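You operate a simulated robot arm through the tools that you are given. There is no shell and no other tool. Be economical: measure what you need, move in short steps, check, and stop when the job is done.

You are at the controls of a simulated two-armed robot. One attempt, no reset.

Task
Lift the round red mould off, rinse, pour the white one, rinse again.
Fine: the cured one onto the cooling rack; the new one onto seat two, which fills it; one press of the rinse key each time. Set down upright: what you pick out.

The check looks at the end state, three seconds after you hand in, the way a careful person would. Anything else that was tipped, shoved, dropped, spilled or broken makes it a failure.

Robot
Two 7-joint arms with fingered hands on one trunk, on a base that drives. Base frame: it is fixed to the floor where the robot stands at the start and does not move with it; the origin is under the middle of the robot, x ahead of it, y to its left, z up. Units: m, degrees, N and s.
The left shoulder is at the start at [0.03, 0.17, 1.247], the right one opposite. With the tool pointing down near the work surface each hand reaches from about 0.26 to 0.74 m from the robot's upright axis, wherever it stands, measured 20 degrees to its own side. Places, roughly: rinse key [0.4, -0.2, 0.8]; seat two [0.5, -0.3, 0.9]. Payload 4 kg a hand.
Tool frame (each hand has its own): the origin (TCP) lies between the finger pads and is the grasp point; the fingertips stand 0.026 m ahead of it; z points along the fingers, y is the line along which they close. The gripper opens to 0.132 m. The gripper's body begins 0.073 m behind the TCP. The gripper is a hand of 4 fingers: y runs from the thumb to the fingers, the wrist lies at [0, 0, -0.224] in the tool frame, and closing takes about 1.5 s.
Orientation is that of the tool frame in the base frame, as a unit quaternion [x, y, z, w]. With the fingers straight down and closing along the base's y, the tool's x points along the base's -x, its y along +y and its z along -z.

Tools
- The arms move only by the tool step_arm. It takes "left_rows", "right_rows" or both (then of equal length, played together; a hand with none holds still); each is a list of rows, each an object of numbers (a shift or turn left out is 0, a gripper value left out holds the last): "dx", "dy", "dz": the shift along the base's x, y, z in m; "ax", "ay", "az": the turn, a rotation vector about the base's x, y, z in degrees; "jaw": the closure in counts, from 0 (fully open) to 255 (shut). In form: [{"dx": .., "dy": .., "dz": .., "ax": .., "ay": .., "az": .., "jaw": ..}, ...]. A call has 1 to 12 rows; each row shifts and turns the commanded pose from where the row before left it. Each row takes 0.2 s and may step no farther than 0.05 m and 8.6 degrees from the row before; otherwise, or with a gripper value out of range, the whole call is refused. A pose out of reach is approached as far as the arm can. The call stops where the force on the tool passes 40 N (or 10 N more than at its start, if that is more) or the arm is blocked; 0.2 s more then pass. Each finger travels about 0.045 m/s and halts on what it meets, pressing with about 21 N; the grip force reading is that of the motor and also rises with nothing between the fingers. The clock runs only during rows and for 0.2 s after the last one: add rows that do not move to give the fingers time. The reply holds the time, the measured pose of the TCP, the force on the tool along the base axes, the opening and the grip force, in the units named above and with some noise, with the torque about the TCP (base axes, N m) and any sound that the robot's microphone picked up, and new pictures: "views" is both (left out), scene, wrist or none (wrist: the cameras of the hands that moved).
- Cameras (640 x 400 px; columns grow to the right, rows downward): "scene" is now at [0.1209, -0.046, 1.4109]; the picture's right is [-0.42, -0.91, 0.00], its down [-0.54, 0.25, -0.80] and it looks along [0.73, -0.34, -0.60] (base axes); focal length 241 px, centre (320, 200). "left" rides on the left gripper at [-0.069, 0.002, -0.097] in its tool frame; the picture's right is [-0.03, -1.00, 0.00], its down [0.82, -0.02, -0.58] and it looks along [0.58, -0.01, 0.82] (tool axes); focal length 270 px, centre (320, 200). "right" rides on the right gripper at [0.069, 0.002, -0.097] in its tool frame; the picture's right is [-0.02, 1.00, 0.00], its down [-0.82, -0.02, -0.58] and it looks along [-0.58, -0.01, 0.82] (tool axes); focal length 270 px, centre (320, 200). There is no depth. A picture from a camera that has moved, and an enlarged one, comes with that camera's place and axes in the base frame and with its lens. The place of the scene camera against the robot may be out by one fixed shift of up to 0.025 m in any direction.
- raise_lower(by): slides the trunk up (or, below 0, down) by that many m; the arms and the scene camera ride with it, the base frame stays. It gives what a move gives, with no picture.
- base_move(legs): drives the robot by 1 to 6 legs, each [ahead, turn to the left] in m and degrees, along the robot's own axes; the way and the turn of a leg run together, so that a leg with both is an arc; at most 1.5 m and 180 degrees a leg. The arms and the cameras ride along, it lands a little off, and it stops where it bumps. It gives what a move gives, and a new picture of the scene camera.
- preshape(shape, hand): the hand has 4 fingers and takes this shape, open, in about a second: jaw (thumb against the fingers, like two jaws); tri (thumb and two fingers); tip (a fingertip pinch); poke (one finger out to press); point (the index stretched); flat (the hand flat); cup (the hand cupped); fist (a fist). The gripper value then closes the fingers along that shape, each until it touches; the sizes above hold for jaw. It gives what a move gives, with no picture.
- pan_tilt(pan, tilt): turns the head with the scene camera to pan (to the left, within 86 degrees either way) and tilt (down, from -29 to 69), counted from straight ahead of the robot. It gives what a move gives, and a new picture of the scene camera.
- inspect(camera, box): a new picture of the part [left, top, right, bottom] of that camera's present view, enlarged. The clock stands still meanwhile.
- finish_job(): hands the job in; it is judged then, once.

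Work in short steps. Places have to be worked out from the pictures, the camera data and where the tool is seen: move nearer, look again, correct. Check each grasp and each placing, and mend what went wrong. You have 120 turns and 260 pictures in all, those below and enlarged ones among them. Open the grippers and draw the arms clear of the work before you hand the job in, unless the task says otherwise; then end with one line.

The tools are called after "Emit:" by a JSON object that holds its "method" and its "body". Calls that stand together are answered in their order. step_arm: Moves the arms, as the interface text tells. Its arguments: {"type":"object","properties":{"left_rows":{"type":"array","items":{"type":"object","properties":{"dx":{"type":"number"},"dy":{"type":"number"},"dz":{"type":"number"},"ax":{"type":"number"},"ay":{"type":"number"},"az":{"type":"number"},"jaw":{"type":"number"}}}},"right_rows":{"type":"array","items":{"type":"object","properties":{"dx":{"type":"number"},"dy":{"type":"number"},"dz":{"type":"number"},"ax":{"type":"number"},"ay":{"type":"number"},"az":{"type":"number"},"jaw":{"type":"number"}}}},"views":{"type":"string","enum":["both","scene","wrist","none"]}},"required":[]} The other tools are called the same way: raise_lower (by) slides the trunk up or down; preshape (shape, hand) gives the hand a shape; base_move (legs) drives the base; pan_tilt (pan, tilt) turns the head that bears the scene camera; inspect (camera, box) takes an enlarged picture of a part of a camera's view; finish_job () hands the job in.

At the start:

```text
clock: 0.0
left_ee_pos: [0.4678, -0.0551, 1.2265]
left_tool_rot: [-0.002, 1.0, -0.001, 0.0]
left_force: [-0.3, 0.2, 0.0]
left_wrist_torque: [0.03, 0.0, 0.01]
left_grip_width: 0.1317
left_finger_force: 0.0
left_shape: jaw
right_ee_pos: [0.3012, -0.4202, 1.1255]
right_tool_rot: [-0.002, 1.0, 0.0, -0.001]
right_force: [-0.3, 0.5, -0.4]
right_wrist_torque: [0.01, -0.02, 0.02]
right_grip_width: 0.1318
right_finger_force: 0.2
right_shape: jaw
trunk travel left (down, up): [-0.475, 0.28]
robot x, y, heading: [0.0003, -0.0003, -0.0]
head pan, tilt: [-24.8, 36.5]
```

scene: 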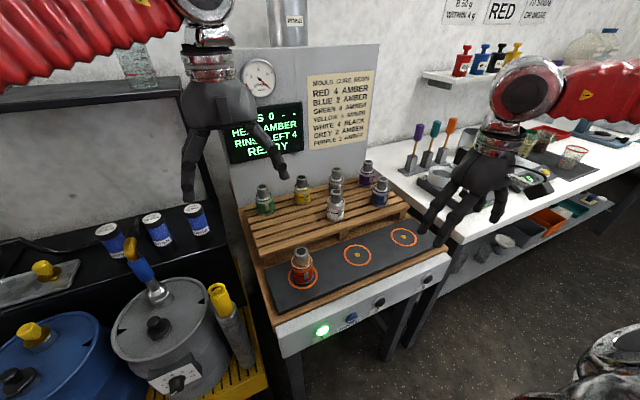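
right: 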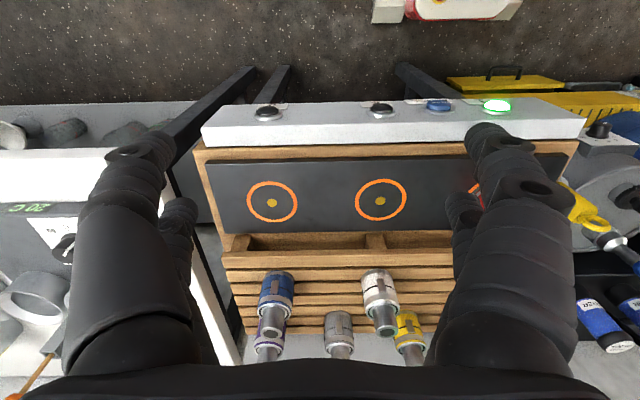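
left: 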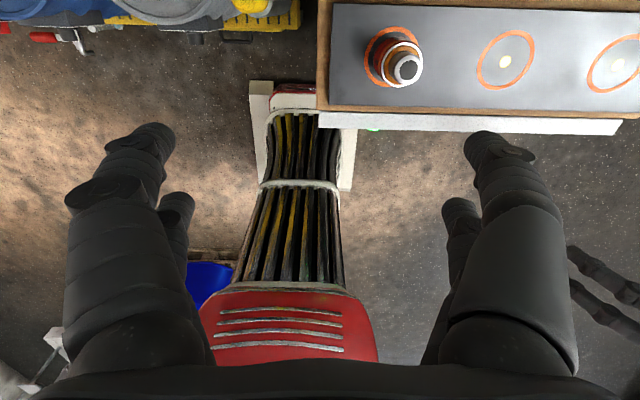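

The picture shows a three-seat machine, with the red mould on the first seat and the slatted rack behind. I'll enlarge the display and the keys before acting.

Emit:
{"method": "inspect", "body": {"camera": "scene", "box": [220, 50, 400, 170]}}

Emit:
{"method": "inspect", "body": {"camera": "scene", "box": [230, 160, 460, 350]}}

Emit:
{"method": "inspect", "body": {"camera": "right", "box": [190, 90, 600, 365]}}

```text
3.33 times, centred on (310, 110) of scene
camera zoom: at [0.1209, -0.046, 1.4109], right [-0.42, -0.91, 0.0], down [-0.54, 0.25, -0.8], along [0.73, -0.34, -0.6], focal length 802 px, centre (353, 500)
```

zoom: 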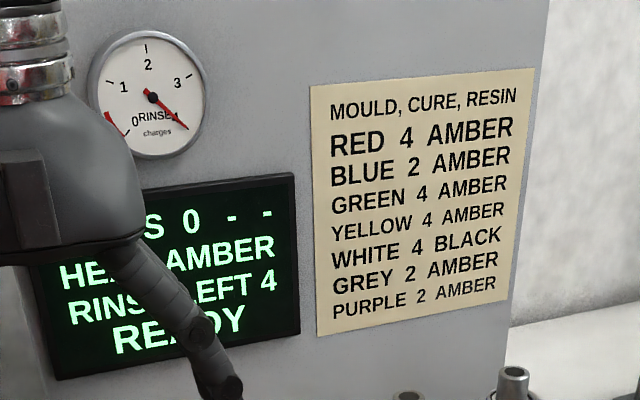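

```text
2.11 times, centred on (345, 255) of scene
camera zoom: at [0.1209, -0.046, 1.4109], right [-0.42, -0.91, 0.0], down [-0.54, 0.25, -0.8], along [0.73, -0.34, -0.6], focal length 506 px, centre (267, 84)
```

zoom: 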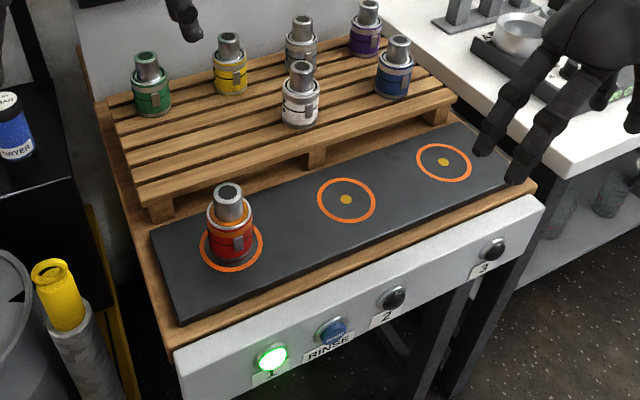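

```text
1.45 times, centred on (395, 228) of right
camera zoom: at [0.2329, -0.4196, 1.2219], right [0.02, 1.0, 0.0], down [0.82, -0.02, 0.58], along [0.58, -0.01, -0.82], focal length 393 px, centre (211, 160)
```

zoom: 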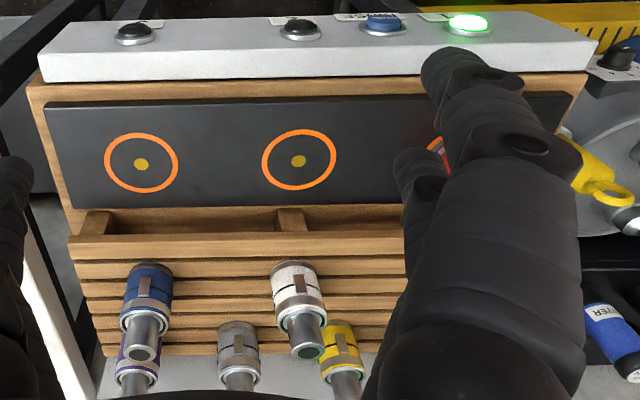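

The display is half hidden by the left hand, so I'll pull the left arm back and to the left, clear of the work.

Emit:
{"method": "step_arm", "body": {"left_rows": [{"dx": -0.03, "dy": 0.035}, {"dx": -0.03, "dy": 0.035}, {"dx": -0.03, "dy": 0.035}, {"dx": -0.02, "dy": 0.04}, {"dx": -0.02, "dy": 0.04}, {"dx": -0.02, "dy": 0.04}, {"dy": 0.04}, {"dy": 0.04}, {"dy": 0.03}], "views": "scene"}}

```text
clock: 2.0
left_ee_pos: [0.3168, 0.2815, 1.2277]
left_tool_rot: [-0.001, 1.0, 0.0, 0.0]
left_force: [-0.1, 0.4, 0.0]
left_wrist_torque: [-0.01, 0.01, 0.0]
left_grip_width: 0.1316
left_finger_force: 0.1
left_shape: jaw
right_ee_pos: [0.3012, -0.4201, 1.1264]
right_tool_rot: [-0.001, 1.0, -0.001, 0.001]
right_force: [0.1, 0.0, 0.1]
right_wrist_torque: [-0.02, -0.01, -0.02]
right_grip_width: 0.1322
right_finger_force: 0.2
right_shape: jaw
trunk travel left (down, up): [-0.475, 0.28]
robot x, y, heading: [-0.0013, -0.0015, 0.1]
head pan, tilt: [-24.8, 36.5]
camera scene: at [0.1201, -0.0452, 1.411], right [-0.42, -0.91, 0.0], down [-0.54, 0.25, -0.8], along [0.73, -0.34, -0.6], focal length 241 px, centre (320, 200)
```

scene: 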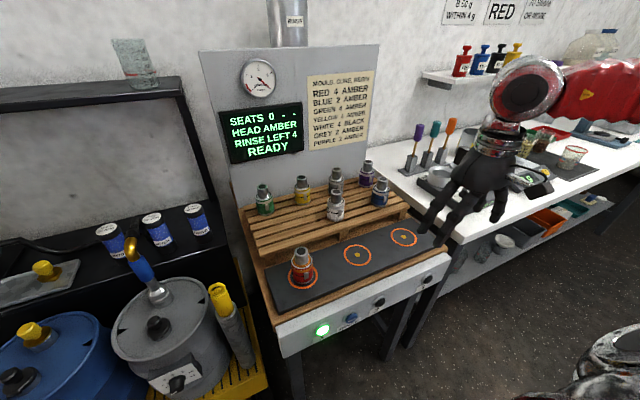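

The display reads seats 0 - -, head amber, 4 rinses left, ready. I'll move the right hand to y≈-0.18 to see the red mould from its wrist camera.

Emit:
{"method": "step_arm", "body": {"right_rows": [{"dy": 0.05}, {"dy": 0.05}, {"dy": 0.05}, {"dy": 0.05}, {"dy": 0.035}], "views": "wrist"}}

```text
clock: 3.2
left_ee_pos: [0.3196, 0.279, 1.2273]
left_tool_rot: [-0.002, 1.0, 0.0, -0.001]
left_force: [-0.1, 0.4, 0.3]
left_wrist_torque: [0.01, 0.02, -0.01]
left_grip_width: 0.1318
left_finger_force: 0.1
left_shape: jaw
right_ee_pos: [0.3016, -0.1856, 1.1238]
right_tool_rot: [-0.001, 1.0, 0.001, -0.001]
right_force: [0.4, 0.1, -0.2]
right_wrist_torque: [0.04, 0.04, -0.03]
right_grip_width: 0.1315
right_finger_force: 0.1
right_shape: jaw
trunk travel left (down, up): [-0.475, 0.28]
robot x, y, heading: [0.0028, -0.0025, 0.2]
head pan, tilt: [-24.8, 36.5]
camera right: at [0.2333, -0.1845, 1.2213], right [0.02, 1.0, 0.0], down [0.82, -0.02, 0.58], along [0.58, -0.01, -0.82], focal length 270 px, centre (320, 200)
```

right: 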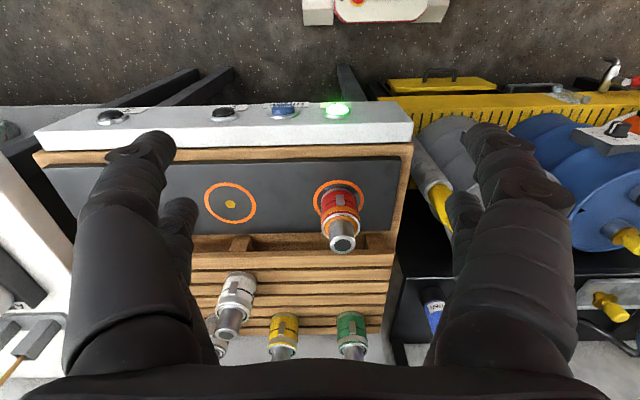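

From the two wrist views I get seat two at about (0.481, -0.330, 0.876), red on seat one at about (0.480, -0.158) with its top near z 0.97, and the rinse key at about (0.362, -0.24, 0.797). I'll move above the red mould and look again.

Emit:
{"method": "step_arm", "body": {"right_rows": [{"dx": 0.04, "dy": 0.006}, {"dx": 0.04, "dy": 0.006}, {"dx": 0.04, "dy": 0.006}, {"dx": 0.04, "dy": 0.006}, {"dx": 0.018, "dy": 0.003}, {"dz": -0.03}, {"dz": -0.03}, {}]}}

```text
clock: 5.0
left_ee_pos: [0.3188, 0.2796, 1.2279]
left_tool_rot: [-0.002, 1.0, 0.0, 0.0]
left_force: [0.8, 0.1, -0.4]
left_wrist_torque: [-0.02, -0.03, -0.02]
left_grip_width: 0.1318
left_finger_force: 0.0
left_shape: jaw
right_ee_pos: [0.4792, -0.1592, 1.0666]
right_tool_rot: [-0.002, 1.0, 0.0, 0.0]
right_force: [-0.3, 0.9, 0.5]
right_wrist_torque: [0.01, 0.0, 0.0]
right_grip_width: 0.132
right_finger_force: 0.2
right_shape: jaw
trunk travel left (down, up): [-0.475, 0.28]
robot x, y, heading: [0.0, -0.0006, 0.2]
head pan, tilt: [-24.8, 36.5]
camera scene: at [0.1207, -0.0458, 1.4109], right [-0.42, -0.91, 0.0], down [-0.54, 0.25, -0.8], along [0.73, -0.34, -0.6], focal length 241 px, centre (320, 200)
camera right: at [0.4116, -0.1579, 1.1641], right [0.02, 1.0, 0.0], down [0.82, -0.02, 0.58], along [0.58, -0.01, -0.82], focal length 270 px, centre (320, 200)
```

scene: 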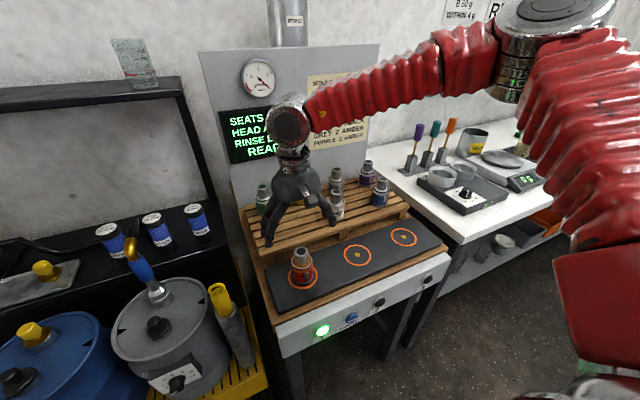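
right: 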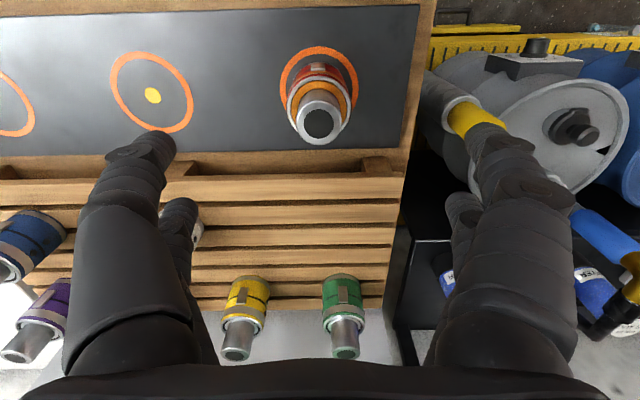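

Red lies straight below the hand, at (0.481, -0.159), as I worked out. I'll descend around it with the hand open.

Emit:
{"method": "step_arm", "body": {"right_rows": [{"dz": -0.035, "dx": 0.001}, {"dz": -0.035}, {"dz": -0.03}, {"dz": -0.02}, {"dz": -0.018}, {"dz": -0.015}, {}]}}

```text
clock: 6.6
left_ee_pos: [0.3172, 0.2797, 1.2285]
left_tool_rot: [-0.002, 1.0, 0.0, -0.001]
left_force: [0.4, 0.2, -0.4]
left_wrist_torque: [0.01, 0.0, -0.05]
left_grip_width: 0.1317
left_finger_force: 0.1
left_shape: jaw
right_ee_pos: [0.4631, -0.1846, 0.9316]
right_tool_rot: [-0.002, 1.0, 0.0, 0.0]
right_force: [1.1, -0.7, -0.1]
right_wrist_torque: [-0.03, 0.01, 0.0]
right_grip_width: 0.1321
right_finger_force: 0.2
right_shape: jaw
right hand out of reach, approached as far as the arm can: row 3, 4, 5, 6
trunk travel left (down, up): [-0.475, 0.28]
robot x, y, heading: [0.0001, -0.0041, 0.2]
head pan, tilt: [-24.8, 36.5]
camera scene: at [0.1211, -0.0459, 1.4109], right [-0.42, -0.91, 0.0], down [-0.54, 0.25, -0.8], along [0.73, -0.34, -0.6], focal length 241 px, centre (320, 200)
camera right: at [0.3947, -0.1838, 1.0284], right [0.02, 1.0, 0.0], down [0.82, -0.02, 0.58], along [0.58, -0.01, -0.82], focal length 270 px, centre (320, 200)
```

scene: 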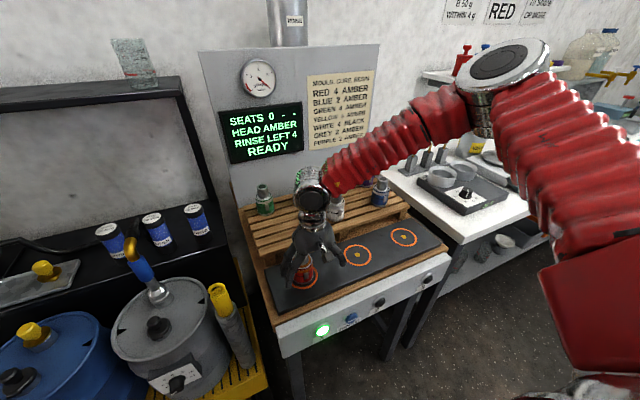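
right: 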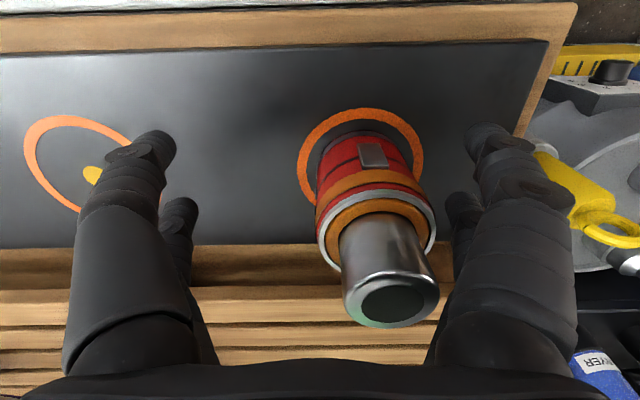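

The arm ran short of reach low down and drifted, but the mould wasn't touched. I'll go back straight up, and then lower the trunk to get the same relative pose as before.

Emit:
{"method": "step_arm", "body": {"right_rows": [{"dz": 0.03}, {"dz": 0.03}, {"dz": 0.04}, {"dz": 0.05}, {"dz": 0.02}, {}], "views": "wrist"}}

Emit:
{"method": "raise_lower", "body": {"by": -0.1}}

```text
clock: 8.0
left_ee_pos: [0.3177, 0.2804, 1.2276]
left_tool_rot: [-0.001, 1.0, 0.001, -0.001]
left_force: [-0.7, 0.0, 1.5]
left_wrist_torque: [0.0, -0.01, 0.01]
left_grip_width: 0.1322
left_finger_force: 0.1
left_shape: jaw
right_ee_pos: [0.4645, -0.1853, 1.1006]
right_tool_rot: [-0.001, 1.0, 0.0, -0.001]
right_force: [0.6, -0.2, 0.4]
right_wrist_torque: [-0.03, -0.01, -0.02]
right_grip_width: 0.1321
right_finger_force: 0.0
right_shape: jaw
trunk travel left (down, up): [-0.475, 0.28]
robot x, y, heading: [0.0001, -0.0008, 0.0]
head pan, tilt: [-24.8, 36.5]
camera right: at [0.3962, -0.1841, 1.1977], right [0.02, 1.0, 0.0], down [0.82, -0.02, 0.58], along [0.58, -0.01, -0.82], focal length 270 px, centre (320, 200)
```

right: 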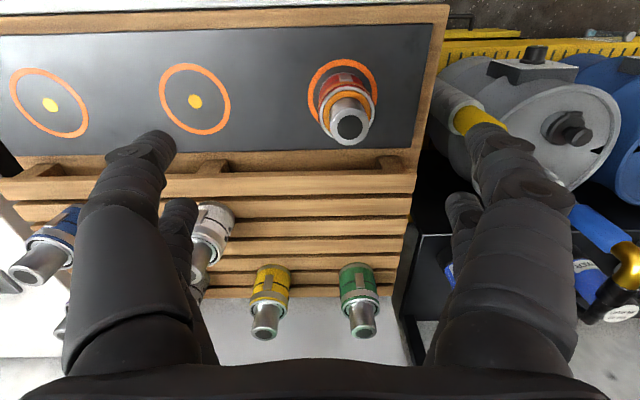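

```text
clock: 9.3
left_ee_pos: [0.3179, 0.2793, 1.1264]
left_tool_rot: [-0.002, 1.0, 0.0, -0.001]
left_force: [0.9, -0.1, 0.8]
left_wrist_torque: [-0.02, -0.02, 0.01]
left_grip_width: 0.132
left_finger_force: 0.1
left_shape: jaw
right_ee_pos: [0.4634, -0.1861, 1.0019]
right_tool_rot: [-0.002, 1.0, 0.0, 0.0]
right_force: [-0.3, 0.1, -0.3]
right_wrist_torque: [0.02, -0.02, 0.0]
right_grip_width: 0.132
right_finger_force: 0.0
right_shape: jaw
trunk travel left (down, up): [-0.375, 0.38]
robot x, y, heading: [-0.0019, -0.0018, -0.0]
head pan, tilt: [-24.8, 36.5]
```

The hand is at (0.463, -0.186, 1.002), just above the mould's top. I'll shift back over the mould and descend, checking that the pose is really reached.

Emit:
{"method": "step_arm", "body": {"right_rows": [{"dx": 0.017, "dy": 0.027}, {"dz": -0.025}, {"dz": -0.02}, {"dz": -0.015}, {}], "views": "wrist"}}

```text
clock: 10.5
left_ee_pos: [0.319, 0.2791, 1.1269]
left_tool_rot: [-0.001, 1.0, 0.0, -0.001]
left_force: [-1.1, -0.2, -0.1]
left_wrist_torque: [-0.01, -0.01, 0.02]
left_grip_width: 0.1319
left_finger_force: 0.0
left_shape: jaw
right_ee_pos: [0.4816, -0.1588, 0.9417]
right_tool_rot: [-0.003, 1.0, 0.0, 0.0]
right_force: [-0.6, 1.0, -0.7]
right_wrist_torque: [-0.03, 0.03, 0.0]
right_grip_width: 0.1321
right_finger_force: 0.1
right_shape: jaw
trunk travel left (down, up): [-0.375, 0.38]
robot x, y, heading: [0.0004, 0.0009, 0.2]
head pan, tilt: [-24.8, 36.5]
camera right: at [0.4128, -0.1574, 1.0387], right [0.02, 1.0, 0.0], down [0.82, -0.02, 0.58], along [0.58, -0.01, -0.82], focal length 270 px, centre (320, 200)
```

right: 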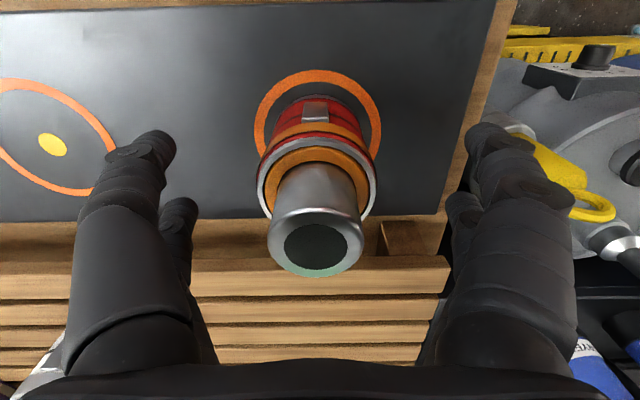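

Now reached accurately and centred. I'll go down the last 0.03 m and close on the body.

Emit:
{"method": "step_arm", "body": {"right_rows": [{"dz": -0.015}, {"dz": -0.015}, {}, {"jaw": 255}, {}, {}, {}, {}, {}, {}, {}], "views": "both"}}

```text
clock: 12.9
left_ee_pos: [0.3184, 0.2792, 1.1268]
left_tool_rot: [-0.002, 1.0, 0.001, -0.002]
left_force: [-0.3, 0.7, -0.8]
left_wrist_torque: [-0.02, -0.03, 0.01]
left_grip_width: 0.1318
left_finger_force: 0.1
left_shape: jaw
right_ee_pos: [0.4814, -0.1587, 0.9112]
right_tool_rot: [-0.002, 1.0, 0.0, -0.001]
right_force: [0.5, 0.3, 0.6]
right_wrist_torque: [-0.02, -0.01, 0.02]
right_grip_width: 0.0361
right_finger_force: 20.9
right_shape: jaw
trunk travel left (down, up): [-0.375, 0.38]
robot x, y, heading: [0.0021, -0.0005, -0.1]
head pan, tilt: [-24.8, 36.5]
camera scene: at [0.1411, -0.046, 1.3099], right [-0.42, -0.91, 0.0], down [-0.54, 0.25, -0.8], along [0.73, -0.34, -0.6], focal length 241 px, centre (320, 200)
camera right: at [0.4129, -0.1571, 1.0078], right [0.02, 1.0, 0.0], down [0.82, -0.02, 0.58], along [0.58, -0.01, -0.82], focal length 270 px, centre (320, 200)
```

scene: 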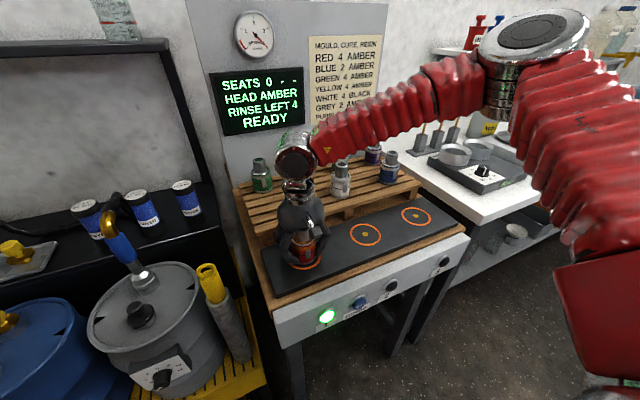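
right: 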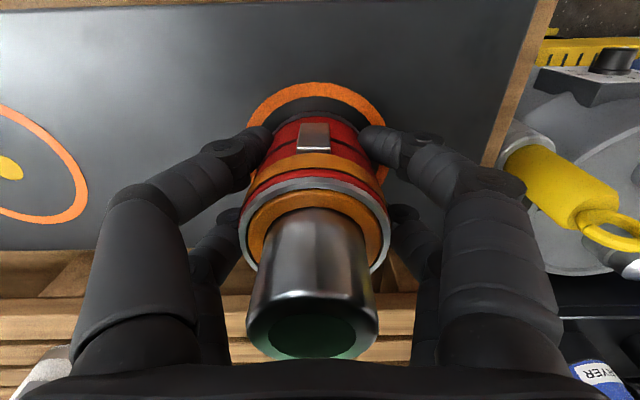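

Grip holds at 0.036 m width. I'll lift it straight up by 0.1 m and check.

Emit:
{"method": "step_arm", "body": {"right_rows": [{"dz": 0.02}, {"dz": 0.03}, {"dz": 0.03}, {"dz": 0.02}, {}]}}

```text
clock: 14.1
left_ee_pos: [0.3185, 0.2797, 1.1261]
left_tool_rot: [-0.003, 1.0, -0.001, -0.002]
left_force: [0.6, -0.7, -1.1]
left_wrist_torque: [0.0, -0.04, -0.03]
left_grip_width: 0.1318
left_finger_force: 0.0
left_shape: jaw
right_ee_pos: [0.4813, -0.1569, 1.0121]
right_tool_rot: [-0.001, 1.0, 0.0, -0.001]
right_force: [-0.4, -1.0, -4.1]
right_wrist_torque: [0.03, 0.01, 0.05]
right_grip_width: 0.0361
right_finger_force: 21.0
right_shape: jaw
trunk travel left (down, up): [-0.375, 0.38]
robot x, y, heading: [0.0001, 0.0003, 0.1]
head pan, tilt: [-24.8, 36.5]
camera scene: at [0.1413, -0.046, 1.3099], right [-0.42, -0.91, 0.0], down [-0.54, 0.25, -0.8], along [0.73, -0.34, -0.6], focal length 241 px, centre (320, 200)
camera right: at [0.4124, -0.1563, 1.1085], right [0.02, 1.0, 0.0], down [0.82, -0.02, 0.58], along [0.58, -0.01, -0.82], focal length 270 px, centre (320, 200)
```

scene: 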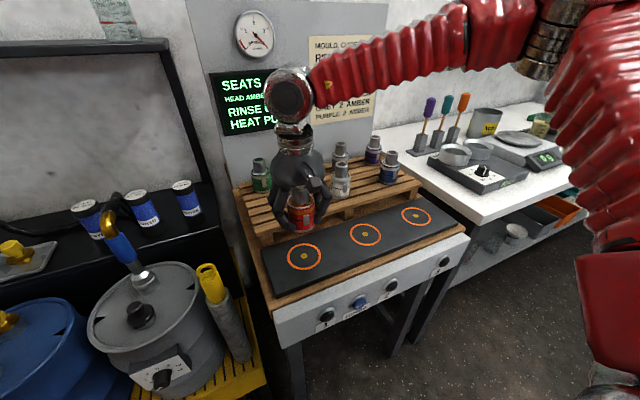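
right: 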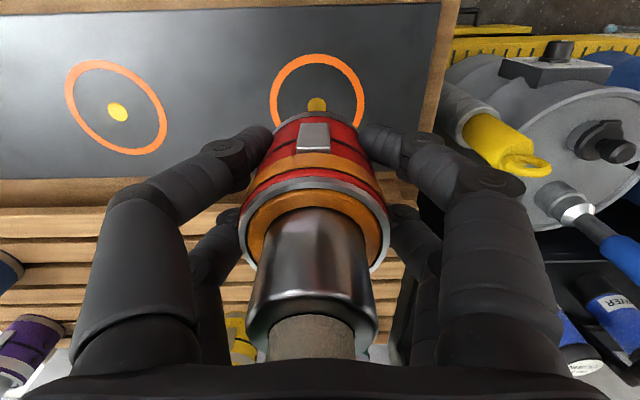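

It's lifted, and the display changed. I'll read it and look at the neck of the mould.

Emit:
{"method": "inspect", "body": {"camera": "scene", "box": [200, 60, 330, 250]}}

Emit:
{"method": "inspect", "body": {"camera": "right", "box": [220, 180, 420, 380]}}

```text
2.11 times, centred on (265, 155) of scene
camera zoom: at [0.1413, -0.046, 1.3099], right [-0.42, -0.91, 0.0], down [-0.54, 0.25, -0.8], along [0.73, -0.34, -0.6], focal length 506 px, centre (436, 295)
```

zoom: 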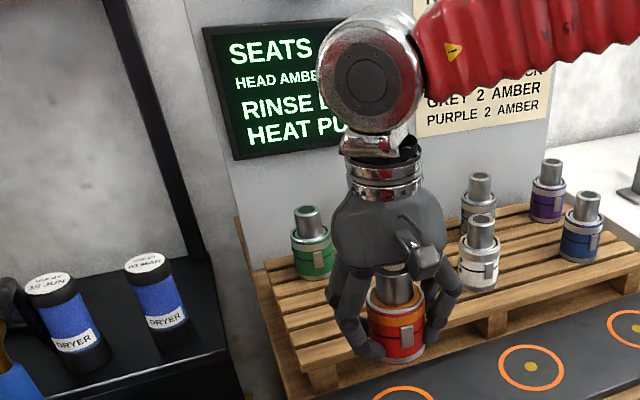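

```text
2.00 times, centred on (320, 280) of right
camera zoom: at [0.4124, -0.1563, 1.1085], right [0.02, 1.0, 0.0], down [0.82, -0.02, 0.58], along [0.58, -0.01, -0.82], focal length 541 px, centre (320, 40)
```

zoom: 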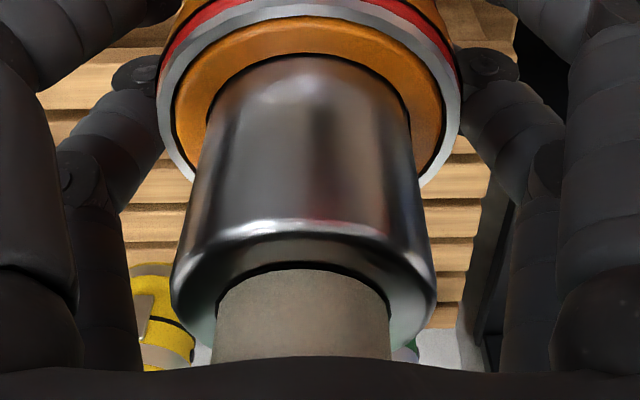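

The neck shows a grey stub, perhaps the cured casting, and I'll read the whole display once the hand clears it. Next I carry red over the free front-left part of the rack (x≈0.62, y≈-0.165).

Emit:
{"method": "step_arm", "body": {"right_rows": [{"dx": 0.03}, {"dx": 0.035, "dy": -0.004}, {"dx": 0.035, "dy": -0.004}, {"dx": 0.03}, {"dx": 0.01}, {}]}}

```text
clock: 15.5
left_ee_pos: [0.3191, 0.2791, 1.1267]
left_tool_rot: [-0.001, 1.0, -0.001, -0.001]
left_force: [-0.2, -0.2, 0.4]
left_wrist_torque: [-0.03, 0.02, -0.01]
left_grip_width: 0.1319
left_finger_force: 0.0
left_shape: jaw
right_ee_pos: [0.5903, -0.1945, 1.0112]
right_tool_rot: [-0.002, 1.0, 0.001, 0.0]
right_force: [-0.5, 0.5, -3.1]
right_wrist_torque: [0.04, 0.01, -0.02]
right_grip_width: 0.036
right_finger_force: 21.4
right_shape: jaw
right hand out of reach, approached as far as the arm can: row 3, 4, 5
trunk travel left (down, up): [-0.375, 0.38]
robot x, y, heading: [0.0031, 0.0022, 0.0]
head pan, tilt: [-24.8, 36.5]
camera scene: at [0.1412, -0.046, 1.3099], right [-0.42, -0.91, 0.0], down [-0.54, 0.25, -0.8], along [0.73, -0.34, -0.6], focal length 241 px, centre (320, 200)
camera right: at [0.5214, -0.1936, 1.1078], right [0.02, 1.0, 0.0], down [0.82, -0.02, 0.58], along [0.58, -0.01, -0.82], focal length 270 px, centre (320, 200)
```

scene: 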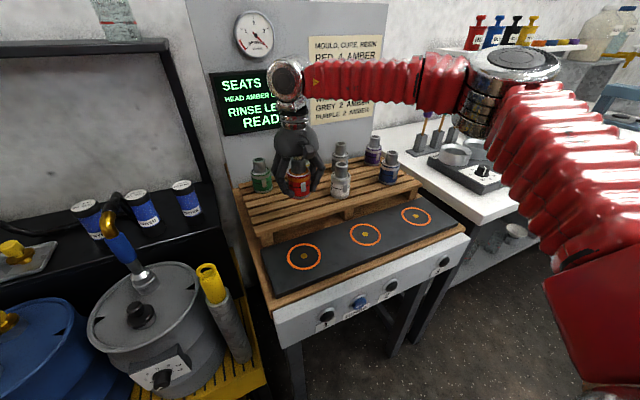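
right: 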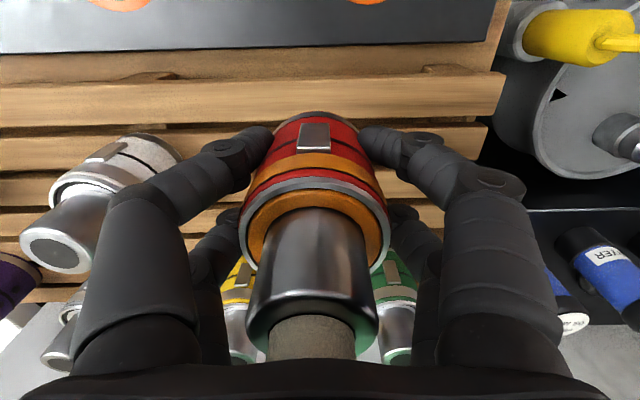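

The right arm can't reach inward here, and x≈0.59 is too near the rack's front edge. Turning the base 10° left puts the rack further to the arm's own side. The held mould will sweep only over the free front strip.

Emit:
{"method": "base_move", "body": {"legs": [[0, 10]]}}

```text
clock: 16.7
left_ee_pos: [0.2638, 0.3309, 1.1262]
left_tool_rot: [-0.09, 0.996, 0.0, -0.001]
left_force: [0.4, 0.3, 0.7]
left_wrist_torque: [-0.02, -0.04, -0.06]
left_grip_width: 0.1319
left_finger_force: 0.1
left_shape: jaw
right_ee_pos: [0.6107, -0.0928, 1.0102]
right_tool_rot: [-0.09, 0.996, 0.004, 0.003]
right_force: [0.3, 0.3, -3.1]
right_wrist_torque: [-0.01, 0.01, 0.01]
right_grip_width: 0.0363
right_finger_force: 20.4
right_shape: jaw
trunk travel left (down, up): [-0.375, 0.38]
robot x, y, heading: [-0.0014, -0.0104, 10.2]
head pan, tilt: [-24.8, 36.5]
camera scene: at [0.1466, -0.0338, 1.3099], right [-0.25, -0.97, 0.0], down [-0.58, 0.15, -0.8], along [0.78, -0.2, -0.6], focal length 241 px, centre (320, 200)
```

scene: 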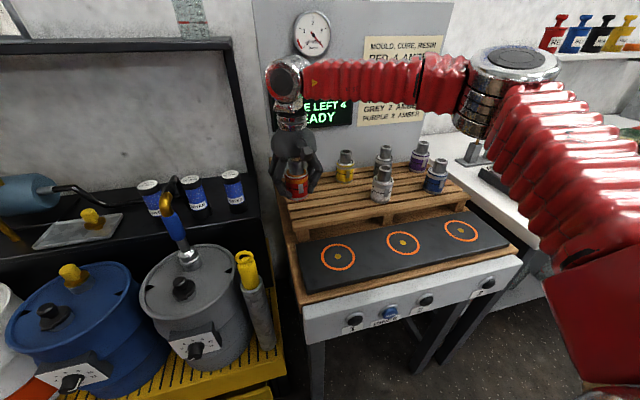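

Robot pose is now (0, -0.01) at 10.2°. I'll shift the mould to y≈-0.17, x≈0.622, straighten the hand's yaw, and look.

Emit:
{"method": "step_arm", "body": {"right_rows": [{"dx": 0.004, "dy": -0.025, "az": -5}, {"dx": 0.004, "dy": -0.025, "az": -5}, {"dx": 0.003, "dy": -0.025}, {}]}}

```text
clock: 17.7
left_ee_pos: [0.2634, 0.3305, 1.1267]
left_tool_rot: [-0.09, 0.996, -0.001, 0.0]
left_force: [0.4, 0.2, -0.4]
left_wrist_torque: [-0.03, 0.0, 0.0]
left_grip_width: 0.132
left_finger_force: 0.1
left_shape: jaw
right_ee_pos: [0.6221, -0.1688, 1.0126]
right_tool_rot: [-0.003, 1.0, 0.005, 0.004]
right_force: [0.0, 0.2, -2.6]
right_wrist_torque: [-0.01, -0.01, 0.02]
right_grip_width: 0.036
right_finger_force: 21.1
right_shape: jaw
trunk travel left (down, up): [-0.375, 0.38]
robot x, y, heading: [0.0006, -0.009, 10.2]
head pan, tilt: [-24.8, 36.5]
camera scene: at [0.1465, -0.0338, 1.3099], right [-0.25, -0.97, 0.0], down [-0.58, 0.15, -0.8], along [0.78, -0.2, -0.6], focal length 241 px, centre (320, 200)
camera right: at [0.5526, -0.168, 1.1082], right [0.02, 1.0, 0.01], down [0.81, -0.02, 0.58], along [0.58, -0.01, -0.81], focal length 270 px, centre (320, 200)
```

scene: 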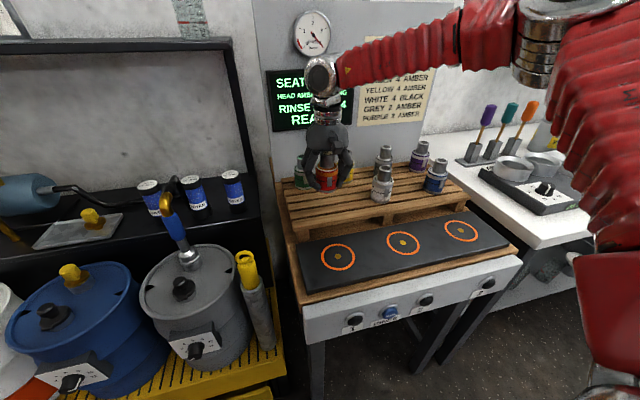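
right: 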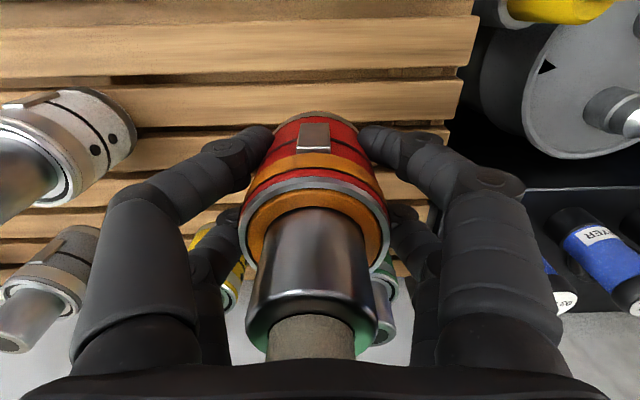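

Centred over free slats, well away from white. I'll descend to just above the expected contact (TCP z≈0.945).

Emit:
{"method": "step_arm", "body": {"right_rows": [{"dz": -0.025}, {"dz": -0.025}, {"dz": -0.012}, {"dz": -0.003}, {"dz": -0.003}, {}], "views": "scene"}}

Emit:
{"method": "inspect", "body": {"camera": "scene", "box": [250, 60, 450, 240]}}

```text
clock: 19.1
left_ee_pos: [0.2621, 0.3303, 1.1276]
left_tool_rot: [-0.09, 0.996, 0.0, 0.001]
left_force: [-0.3, -0.6, -0.3]
left_wrist_torque: [-0.01, -0.02, 0.02]
left_grip_width: 0.1318
left_finger_force: 0.1
left_shape: jaw
right_ee_pos: [0.6203, -0.168, 0.9473]
right_tool_rot: [-0.002, 1.0, 0.005, 0.008]
right_force: [2.9, -5.0, 25.7]
right_wrist_torque: [-0.33, 0.09, 0.05]
right_grip_width: 0.0364
right_finger_force: 21.6
right_shape: jaw
trunk travel left (down, up): [-0.375, 0.38]
robot x, y, heading: [-0.0022, -0.0112, 10.1]
head pan, tilt: [-24.8, 36.5]
camera scene: at [0.1438, -0.0343, 1.3105], right [-0.25, -0.97, 0.0], down [-0.58, 0.15, -0.8], along [0.78, -0.2, -0.59], focal length 241 px, centre (320, 200)
```

scene: 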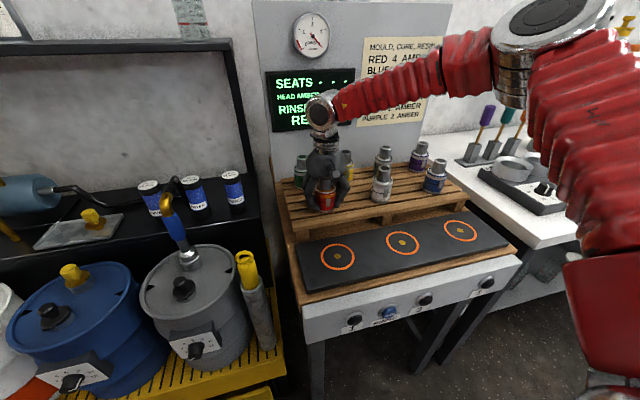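

```text
2.22 times, centred on (350, 150) of scene
camera zoom: at [0.1438, -0.0343, 1.3105], right [-0.25, -0.97, 0.0], down [-0.58, 0.15, -0.8], along [0.78, -0.2, -0.59], focal length 535 px, centre (253, 311)
```

zoom: 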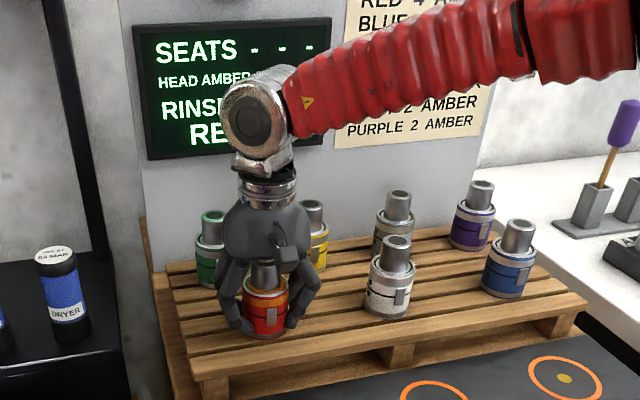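

It has met the rack with 26 N at TCP z 0.947. I'll relieve the press by 3 mm, then open.

Emit:
{"method": "step_arm", "body": {"right_rows": [{"dz": 0.003}, {}, {"jaw": 100}, {}, {}, {}, {}]}}

```text
clock: 20.7
left_ee_pos: [0.2642, 0.3313, 1.1259]
left_tool_rot: [-0.09, 0.996, 0.001, 0.001]
left_force: [-0.4, 0.6, -0.1]
left_wrist_torque: [0.02, -0.02, -0.01]
left_grip_width: 0.1321
left_finger_force: 0.0
left_shape: jaw
right_ee_pos: [0.6206, -0.1671, 0.9469]
right_tool_rot: [-0.002, 1.0, 0.004, 0.004]
right_force: [0.0, 0.0, -0.9]
right_wrist_torque: [0.02, -0.01, -0.01]
right_grip_width: 0.0799
right_finger_force: 0.1
right_shape: jaw
trunk travel left (down, up): [-0.375, 0.38]
robot x, y, heading: [-0.0007, -0.011, 10.3]
head pan, tilt: [-24.8, 36.5]
camera scene: at [0.1461, -0.0343, 1.3099], right [-0.25, -0.97, 0.0], down [-0.58, 0.15, -0.8], along [0.78, -0.2, -0.6], focal length 241 px, centre (320, 200)
camera right: at [0.5522, -0.1666, 1.0433], right [0.02, 1.0, 0.01], down [0.81, -0.02, 0.58], along [0.58, -0.01, -0.81], focal length 270 px, centre (320, 200)
```

scene: 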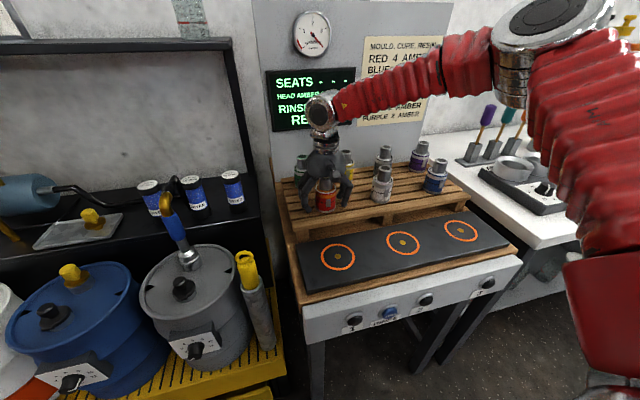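
right: 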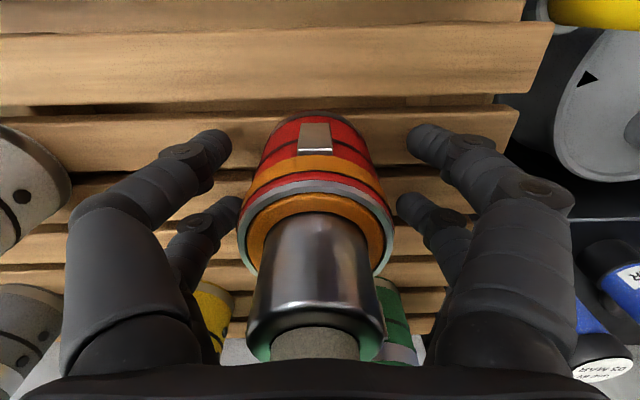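

Released, and red stands upright on the slats. I'll rise straight up, back off toward the robot, and read the display.

Emit:
{"method": "step_arm", "body": {"right_rows": [{"dz": 0.02}, {"dz": 0.03}, {"dz": 0.04}, {"dz": 0.04}, {"dz": 0.03}, {"dx": -0.04, "dy": -0.03, "dz": 0.02}, {"dx": -0.05, "dy": -0.04}, {"dx": -0.05, "dy": -0.04}, {"dx": -0.05, "dy": -0.04}, {}]}}

Emit:
{"method": "inspect", "body": {"camera": "scene", "box": [250, 10, 460, 240]}}

```text
refused: row 6 steps farther than a row can; nothing moved
```

```text
1.74 times, centred on (355, 125) of scene
camera zoom: at [0.1461, -0.0343, 1.3099], right [-0.25, -0.97, 0.0], down [-0.58, 0.15, -0.8], along [0.78, -0.2, -0.6], focal length 418 px, centre (259, 330)
```

zoom: 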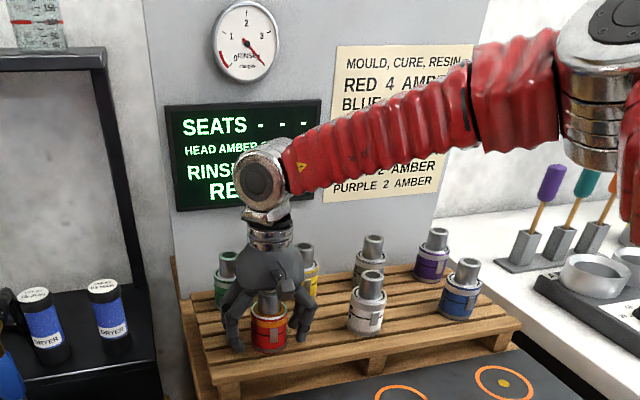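

The call was refused for a step that was too long, so I'll repeat it with shorter steps.

Emit:
{"method": "step_arm", "body": {"right_rows": [{"dz": 0.02}, {"dz": 0.03}, {"dz": 0.04}, {"dz": 0.04}, {"dz": 0.03}, {"dx": -0.035, "dy": -0.02}, {"dx": -0.04, "dy": -0.025}, {"dx": -0.04, "dy": -0.025}, {"dx": -0.04, "dy": -0.025}, {"dx": -0.04, "dy": -0.025}, {}]}}

Emit:
{"method": "inspect", "body": {"camera": "scene", "box": [250, 10, 460, 240]}}

```text
clock: 23.1
left_ee_pos: [0.2648, 0.3311, 1.125]
left_tool_rot: [-0.09, 0.996, 0.0, -0.001]
left_force: [0.9, 0.3, -0.6]
left_wrist_torque: [-0.01, 0.01, 0.02]
left_grip_width: 0.1317
left_finger_force: 0.0
left_shape: jaw
right_ee_pos: [0.4258, -0.2882, 1.1047]
right_tool_rot: [-0.002, 1.0, 0.004, 0.003]
right_force: [0.9, -0.2, 0.5]
right_wrist_torque: [-0.05, 0.01, 0.04]
right_grip_width: 0.0802
right_finger_force: 0.0
right_shape: jaw
trunk travel left (down, up): [-0.375, 0.38]
robot x, y, heading: [0.0003, -0.0068, 10.2]
head pan, tilt: [-24.8, 36.5]
camera scene: at [0.147, -0.0339, 1.3098], right [-0.25, -0.97, 0.0], down [-0.58, 0.15, -0.8], along [0.78, -0.2, -0.6], focal length 241 px, centre (320, 200)
camera right: at [0.3566, -0.2873, 1.2019], right [0.02, 1.0, 0.01], down [0.81, -0.02, 0.58], along [0.58, 0.0, -0.81], focal length 270 px, centre (320, 200)
```

scene: 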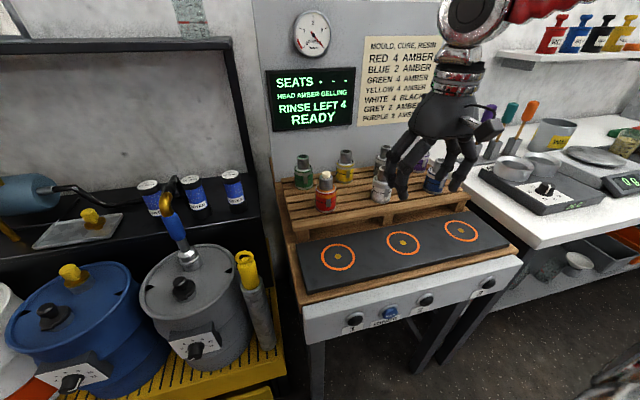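
right: 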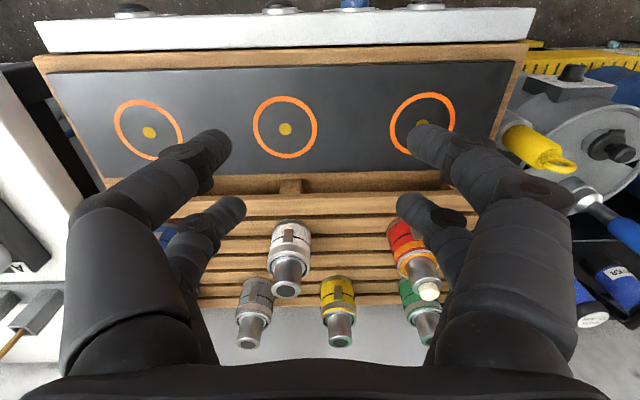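

```text
1.74 times, centred on (355, 125) of scene
camera zoom: at [0.147, -0.0339, 1.3098], right [-0.25, -0.97, 0.0], down [-0.58, 0.15, -0.8], along [0.78, -0.2, -0.6], focal length 418 px, centre (259, 330)
```

zoom: 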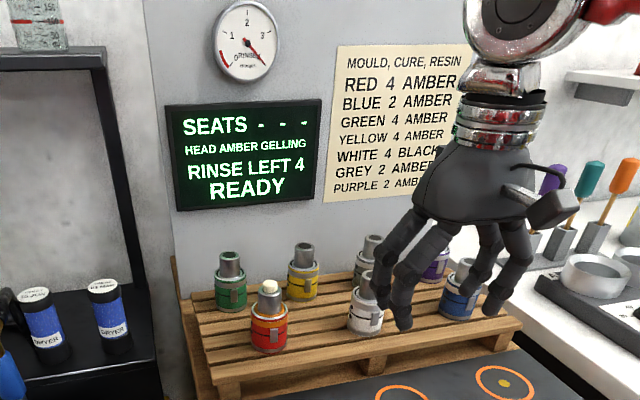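

Red stands fine on the rack and its casting plug shows. The display reads "HEAD AMBER GELLING", so the rinse is due now. I'll shape the right hand to poke and look at where its finger is.

Emit:
{"method": "preshape", "body": {"hand": "right", "shape": "poke"}}

Emit:
{"method": "step_arm", "body": {"right_rows": [{"dx": -0.03, "dy": 0.01}, {"dx": -0.03, "dy": 0.01}, {"dx": -0.03, "dy": 0.01}, {"dx": -0.02, "dy": 0.01}, {}]}}

```text
clock: 24.0
left_ee_pos: [0.2625, 0.331, 1.1275]
left_tool_rot: [-0.09, 0.996, 0.0, 0.001]
left_force: [0.1, 0.6, -0.5]
left_wrist_torque: [0.03, 0.01, -0.02]
left_grip_width: 0.1318
left_finger_force: 0.1
left_shape: jaw
right_ee_pos: [0.4237, -0.2885, 1.1055]
right_tool_rot: [-0.003, 1.0, 0.005, 0.004]
right_force: [0.7, 0.0, 0.2]
right_wrist_torque: [0.02, -0.02, 0.0]
right_grip_width: 0.0
right_finger_force: 0.0
right_shape: poke
trunk travel left (down, up): [-0.375, 0.38]
robot x, y, heading: [0.0008, -0.0105, 10.2]
head pan, tilt: [-24.8, 36.5]
```

```text
clock: 25.2
left_ee_pos: [0.2633, 0.3315, 1.127]
left_tool_rot: [-0.089, 0.996, 0.0, 0.0]
left_force: [-0.3, 0.2, 0.7]
left_wrist_torque: [0.01, 0.01, -0.01]
left_grip_width: 0.132
left_finger_force: 0.1
left_shape: jaw
right_ee_pos: [0.316, -0.2485, 1.1061]
right_tool_rot: [-0.002, 1.0, 0.005, 0.003]
right_force: [-0.4, -1.0, 0.3]
right_wrist_torque: [0.01, 0.01, -0.02]
right_grip_width: 0.0002
right_finger_force: 0.1
right_shape: poke
trunk travel left (down, up): [-0.375, 0.38]
robot x, y, heading: [0.0014, -0.0111, 10.1]
head pan, tilt: [-24.8, 36.5]
camera scene: at [0.1458, -0.0344, 1.31], right [-0.25, -0.97, 0.0], down [-0.58, 0.15, -0.8], along [0.78, -0.2, -0.6], focal length 241 px, centre (320, 200)
camera right: at [0.2476, -0.247, 1.2038], right [0.02, 1.0, 0.01], down [0.81, -0.02, 0.58], along [0.58, 0.0, -0.81], focal length 270 px, centre (320, 200)
```

scene: 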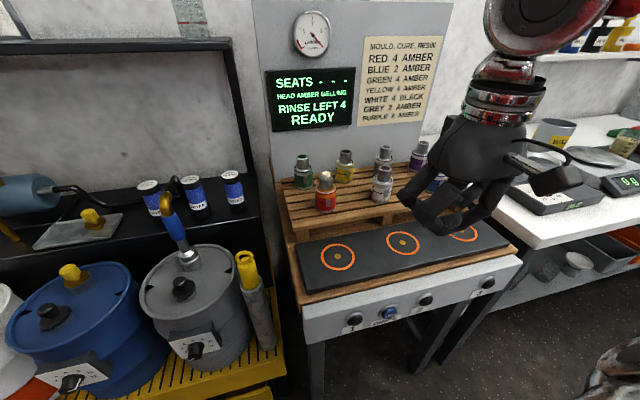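
right: 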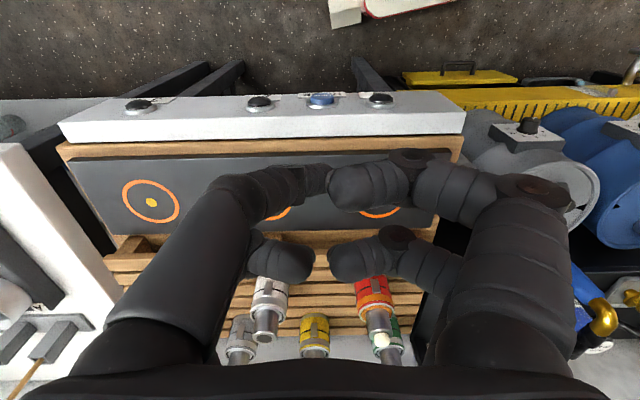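

I'll look at the hand's shape more closely; the poking finger isn't obvious yet.

Emit:
{"method": "inspect", "body": {"camera": "scene", "box": [370, 60, 600, 250]}}

Emit:
{"method": "step_arm", "body": {"right_rows": [{"jaw": 0}, {}, {}, {}, {}, {}, {}]}}

```text
2.11 times, centred on (485, 155) of scene
camera zoom: at [0.1458, -0.0344, 1.31], right [-0.25, -0.97, 0.0], down [-0.58, 0.15, -0.8], along [0.78, -0.2, -0.6], focal length 506 px, centre (-27, 295)
```

zoom: 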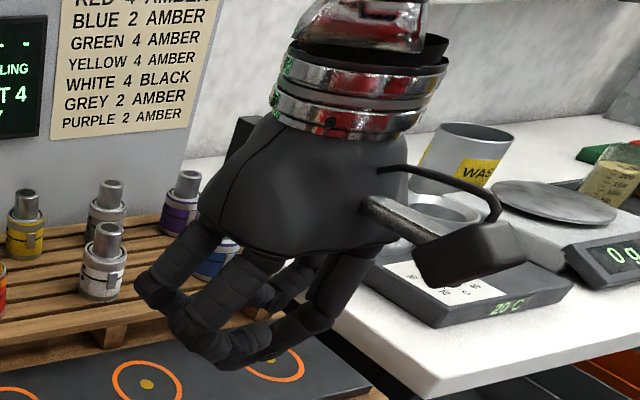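

```text
clock: 26.8
left_ee_pos: [0.2622, 0.3304, 1.1272]
left_tool_rot: [-0.089, 0.996, 0.0, 0.0]
left_force: [-0.6, 0.9, -0.4]
left_wrist_torque: [0.03, 0.0, 0.0]
left_grip_width: 0.1321
left_finger_force: 0.0
left_shape: jaw
right_ee_pos: [0.3158, -0.2464, 1.1072]
right_tool_rot: [-0.003, 1.0, 0.004, 0.004]
right_force: [0.8, -0.1, 1.0]
right_wrist_torque: [0.0, 0.04, 0.0]
right_grip_width: 0.0
right_finger_force: 0.1
right_shape: poke
trunk travel left (down, up): [-0.375, 0.38]
robot x, y, heading: [0.0043, -0.0127, 10.0]
head pan, tilt: [-24.8, 36.5]
camera scene: at [0.1456, -0.0343, 1.31], right [-0.25, -0.97, 0.0], down [-0.58, 0.15, -0.8], along [0.78, -0.2, -0.6], focal length 241 px, centre (320, 200)
camera right: at [0.2478, -0.247, 1.2039], right [0.02, 1.0, 0.01], down [0.81, -0.02, 0.58], along [0.58, 0.0, -0.81], focal length 270 px, centre (320, 200)
```

scene: 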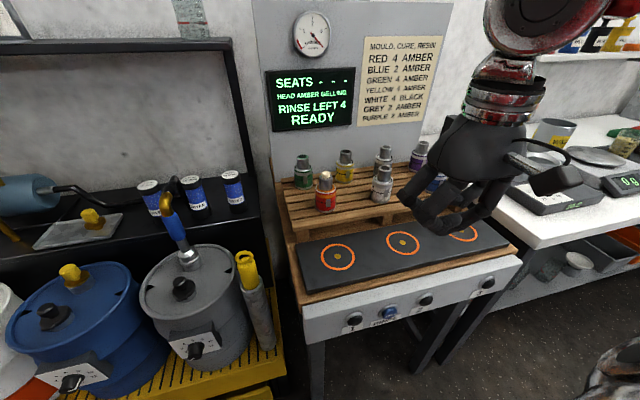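
right: 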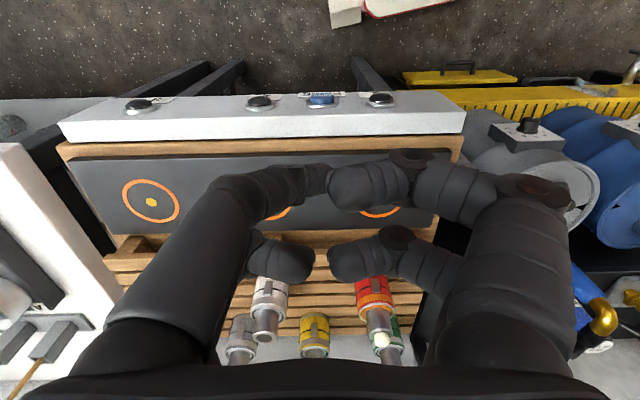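

The poking finger is still ambiguous, so I'll compare with the "point" shape.

Emit:
{"method": "preshape", "body": {"hand": "right", "shape": "point"}}

Emit:
{"method": "inspect", "body": {"camera": "scene", "box": [370, 60, 600, 250]}}

Emit:
{"method": "inspect", "body": {"camera": "right", "box": [0, 0, 640, 400]}}

```text
clock: 27.7
left_ee_pos: [0.2623, 0.3309, 1.1266]
left_tool_rot: [-0.091, 0.996, 0.001, 0.0]
left_force: [0.9, -0.1, 0.1]
left_wrist_torque: [0.0, -0.01, 0.01]
left_grip_width: 0.1318
left_finger_force: 0.0
left_shape: jaw
right_ee_pos: [0.317, -0.2478, 1.1065]
right_tool_rot: [-0.002, 1.0, 0.004, 0.004]
right_force: [0.3, 0.1, 0.3]
right_wrist_torque: [0.0, 0.02, 0.04]
right_grip_width: 0.0
right_finger_force: 0.2
right_shape: point
trunk travel left (down, up): [-0.375, 0.38]
robot x, y, heading: [0.0013, -0.0096, 10.1]
head pan, tilt: [-24.8, 36.5]
```

```text
2.11 times, centred on (485, 155) of scene
camera zoom: at [0.1456, -0.0343, 1.31], right [-0.25, -0.97, 0.0], down [-0.58, 0.15, -0.8], along [0.78, -0.2, -0.6], focal length 506 px, centre (-27, 295)
```

zoom: 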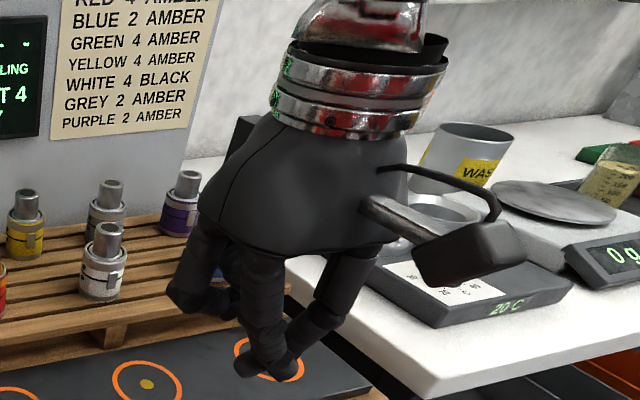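

```text
1.00 times, centred on (320, 200) of right (not enlarged: the box is as wide or as high as the picture)
camera zoom: at [0.2478, -0.247, 1.2039], right [0.02, 1.0, 0.01], down [0.81, -0.02, 0.58], along [0.58, 0.0, -0.81], focal length 270 px, centre (320, 200)
```

zoom: 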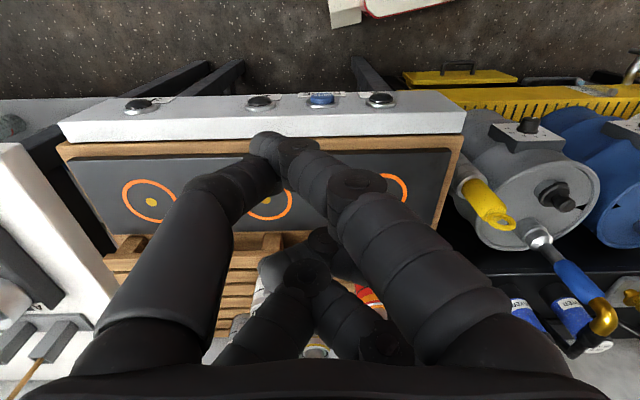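

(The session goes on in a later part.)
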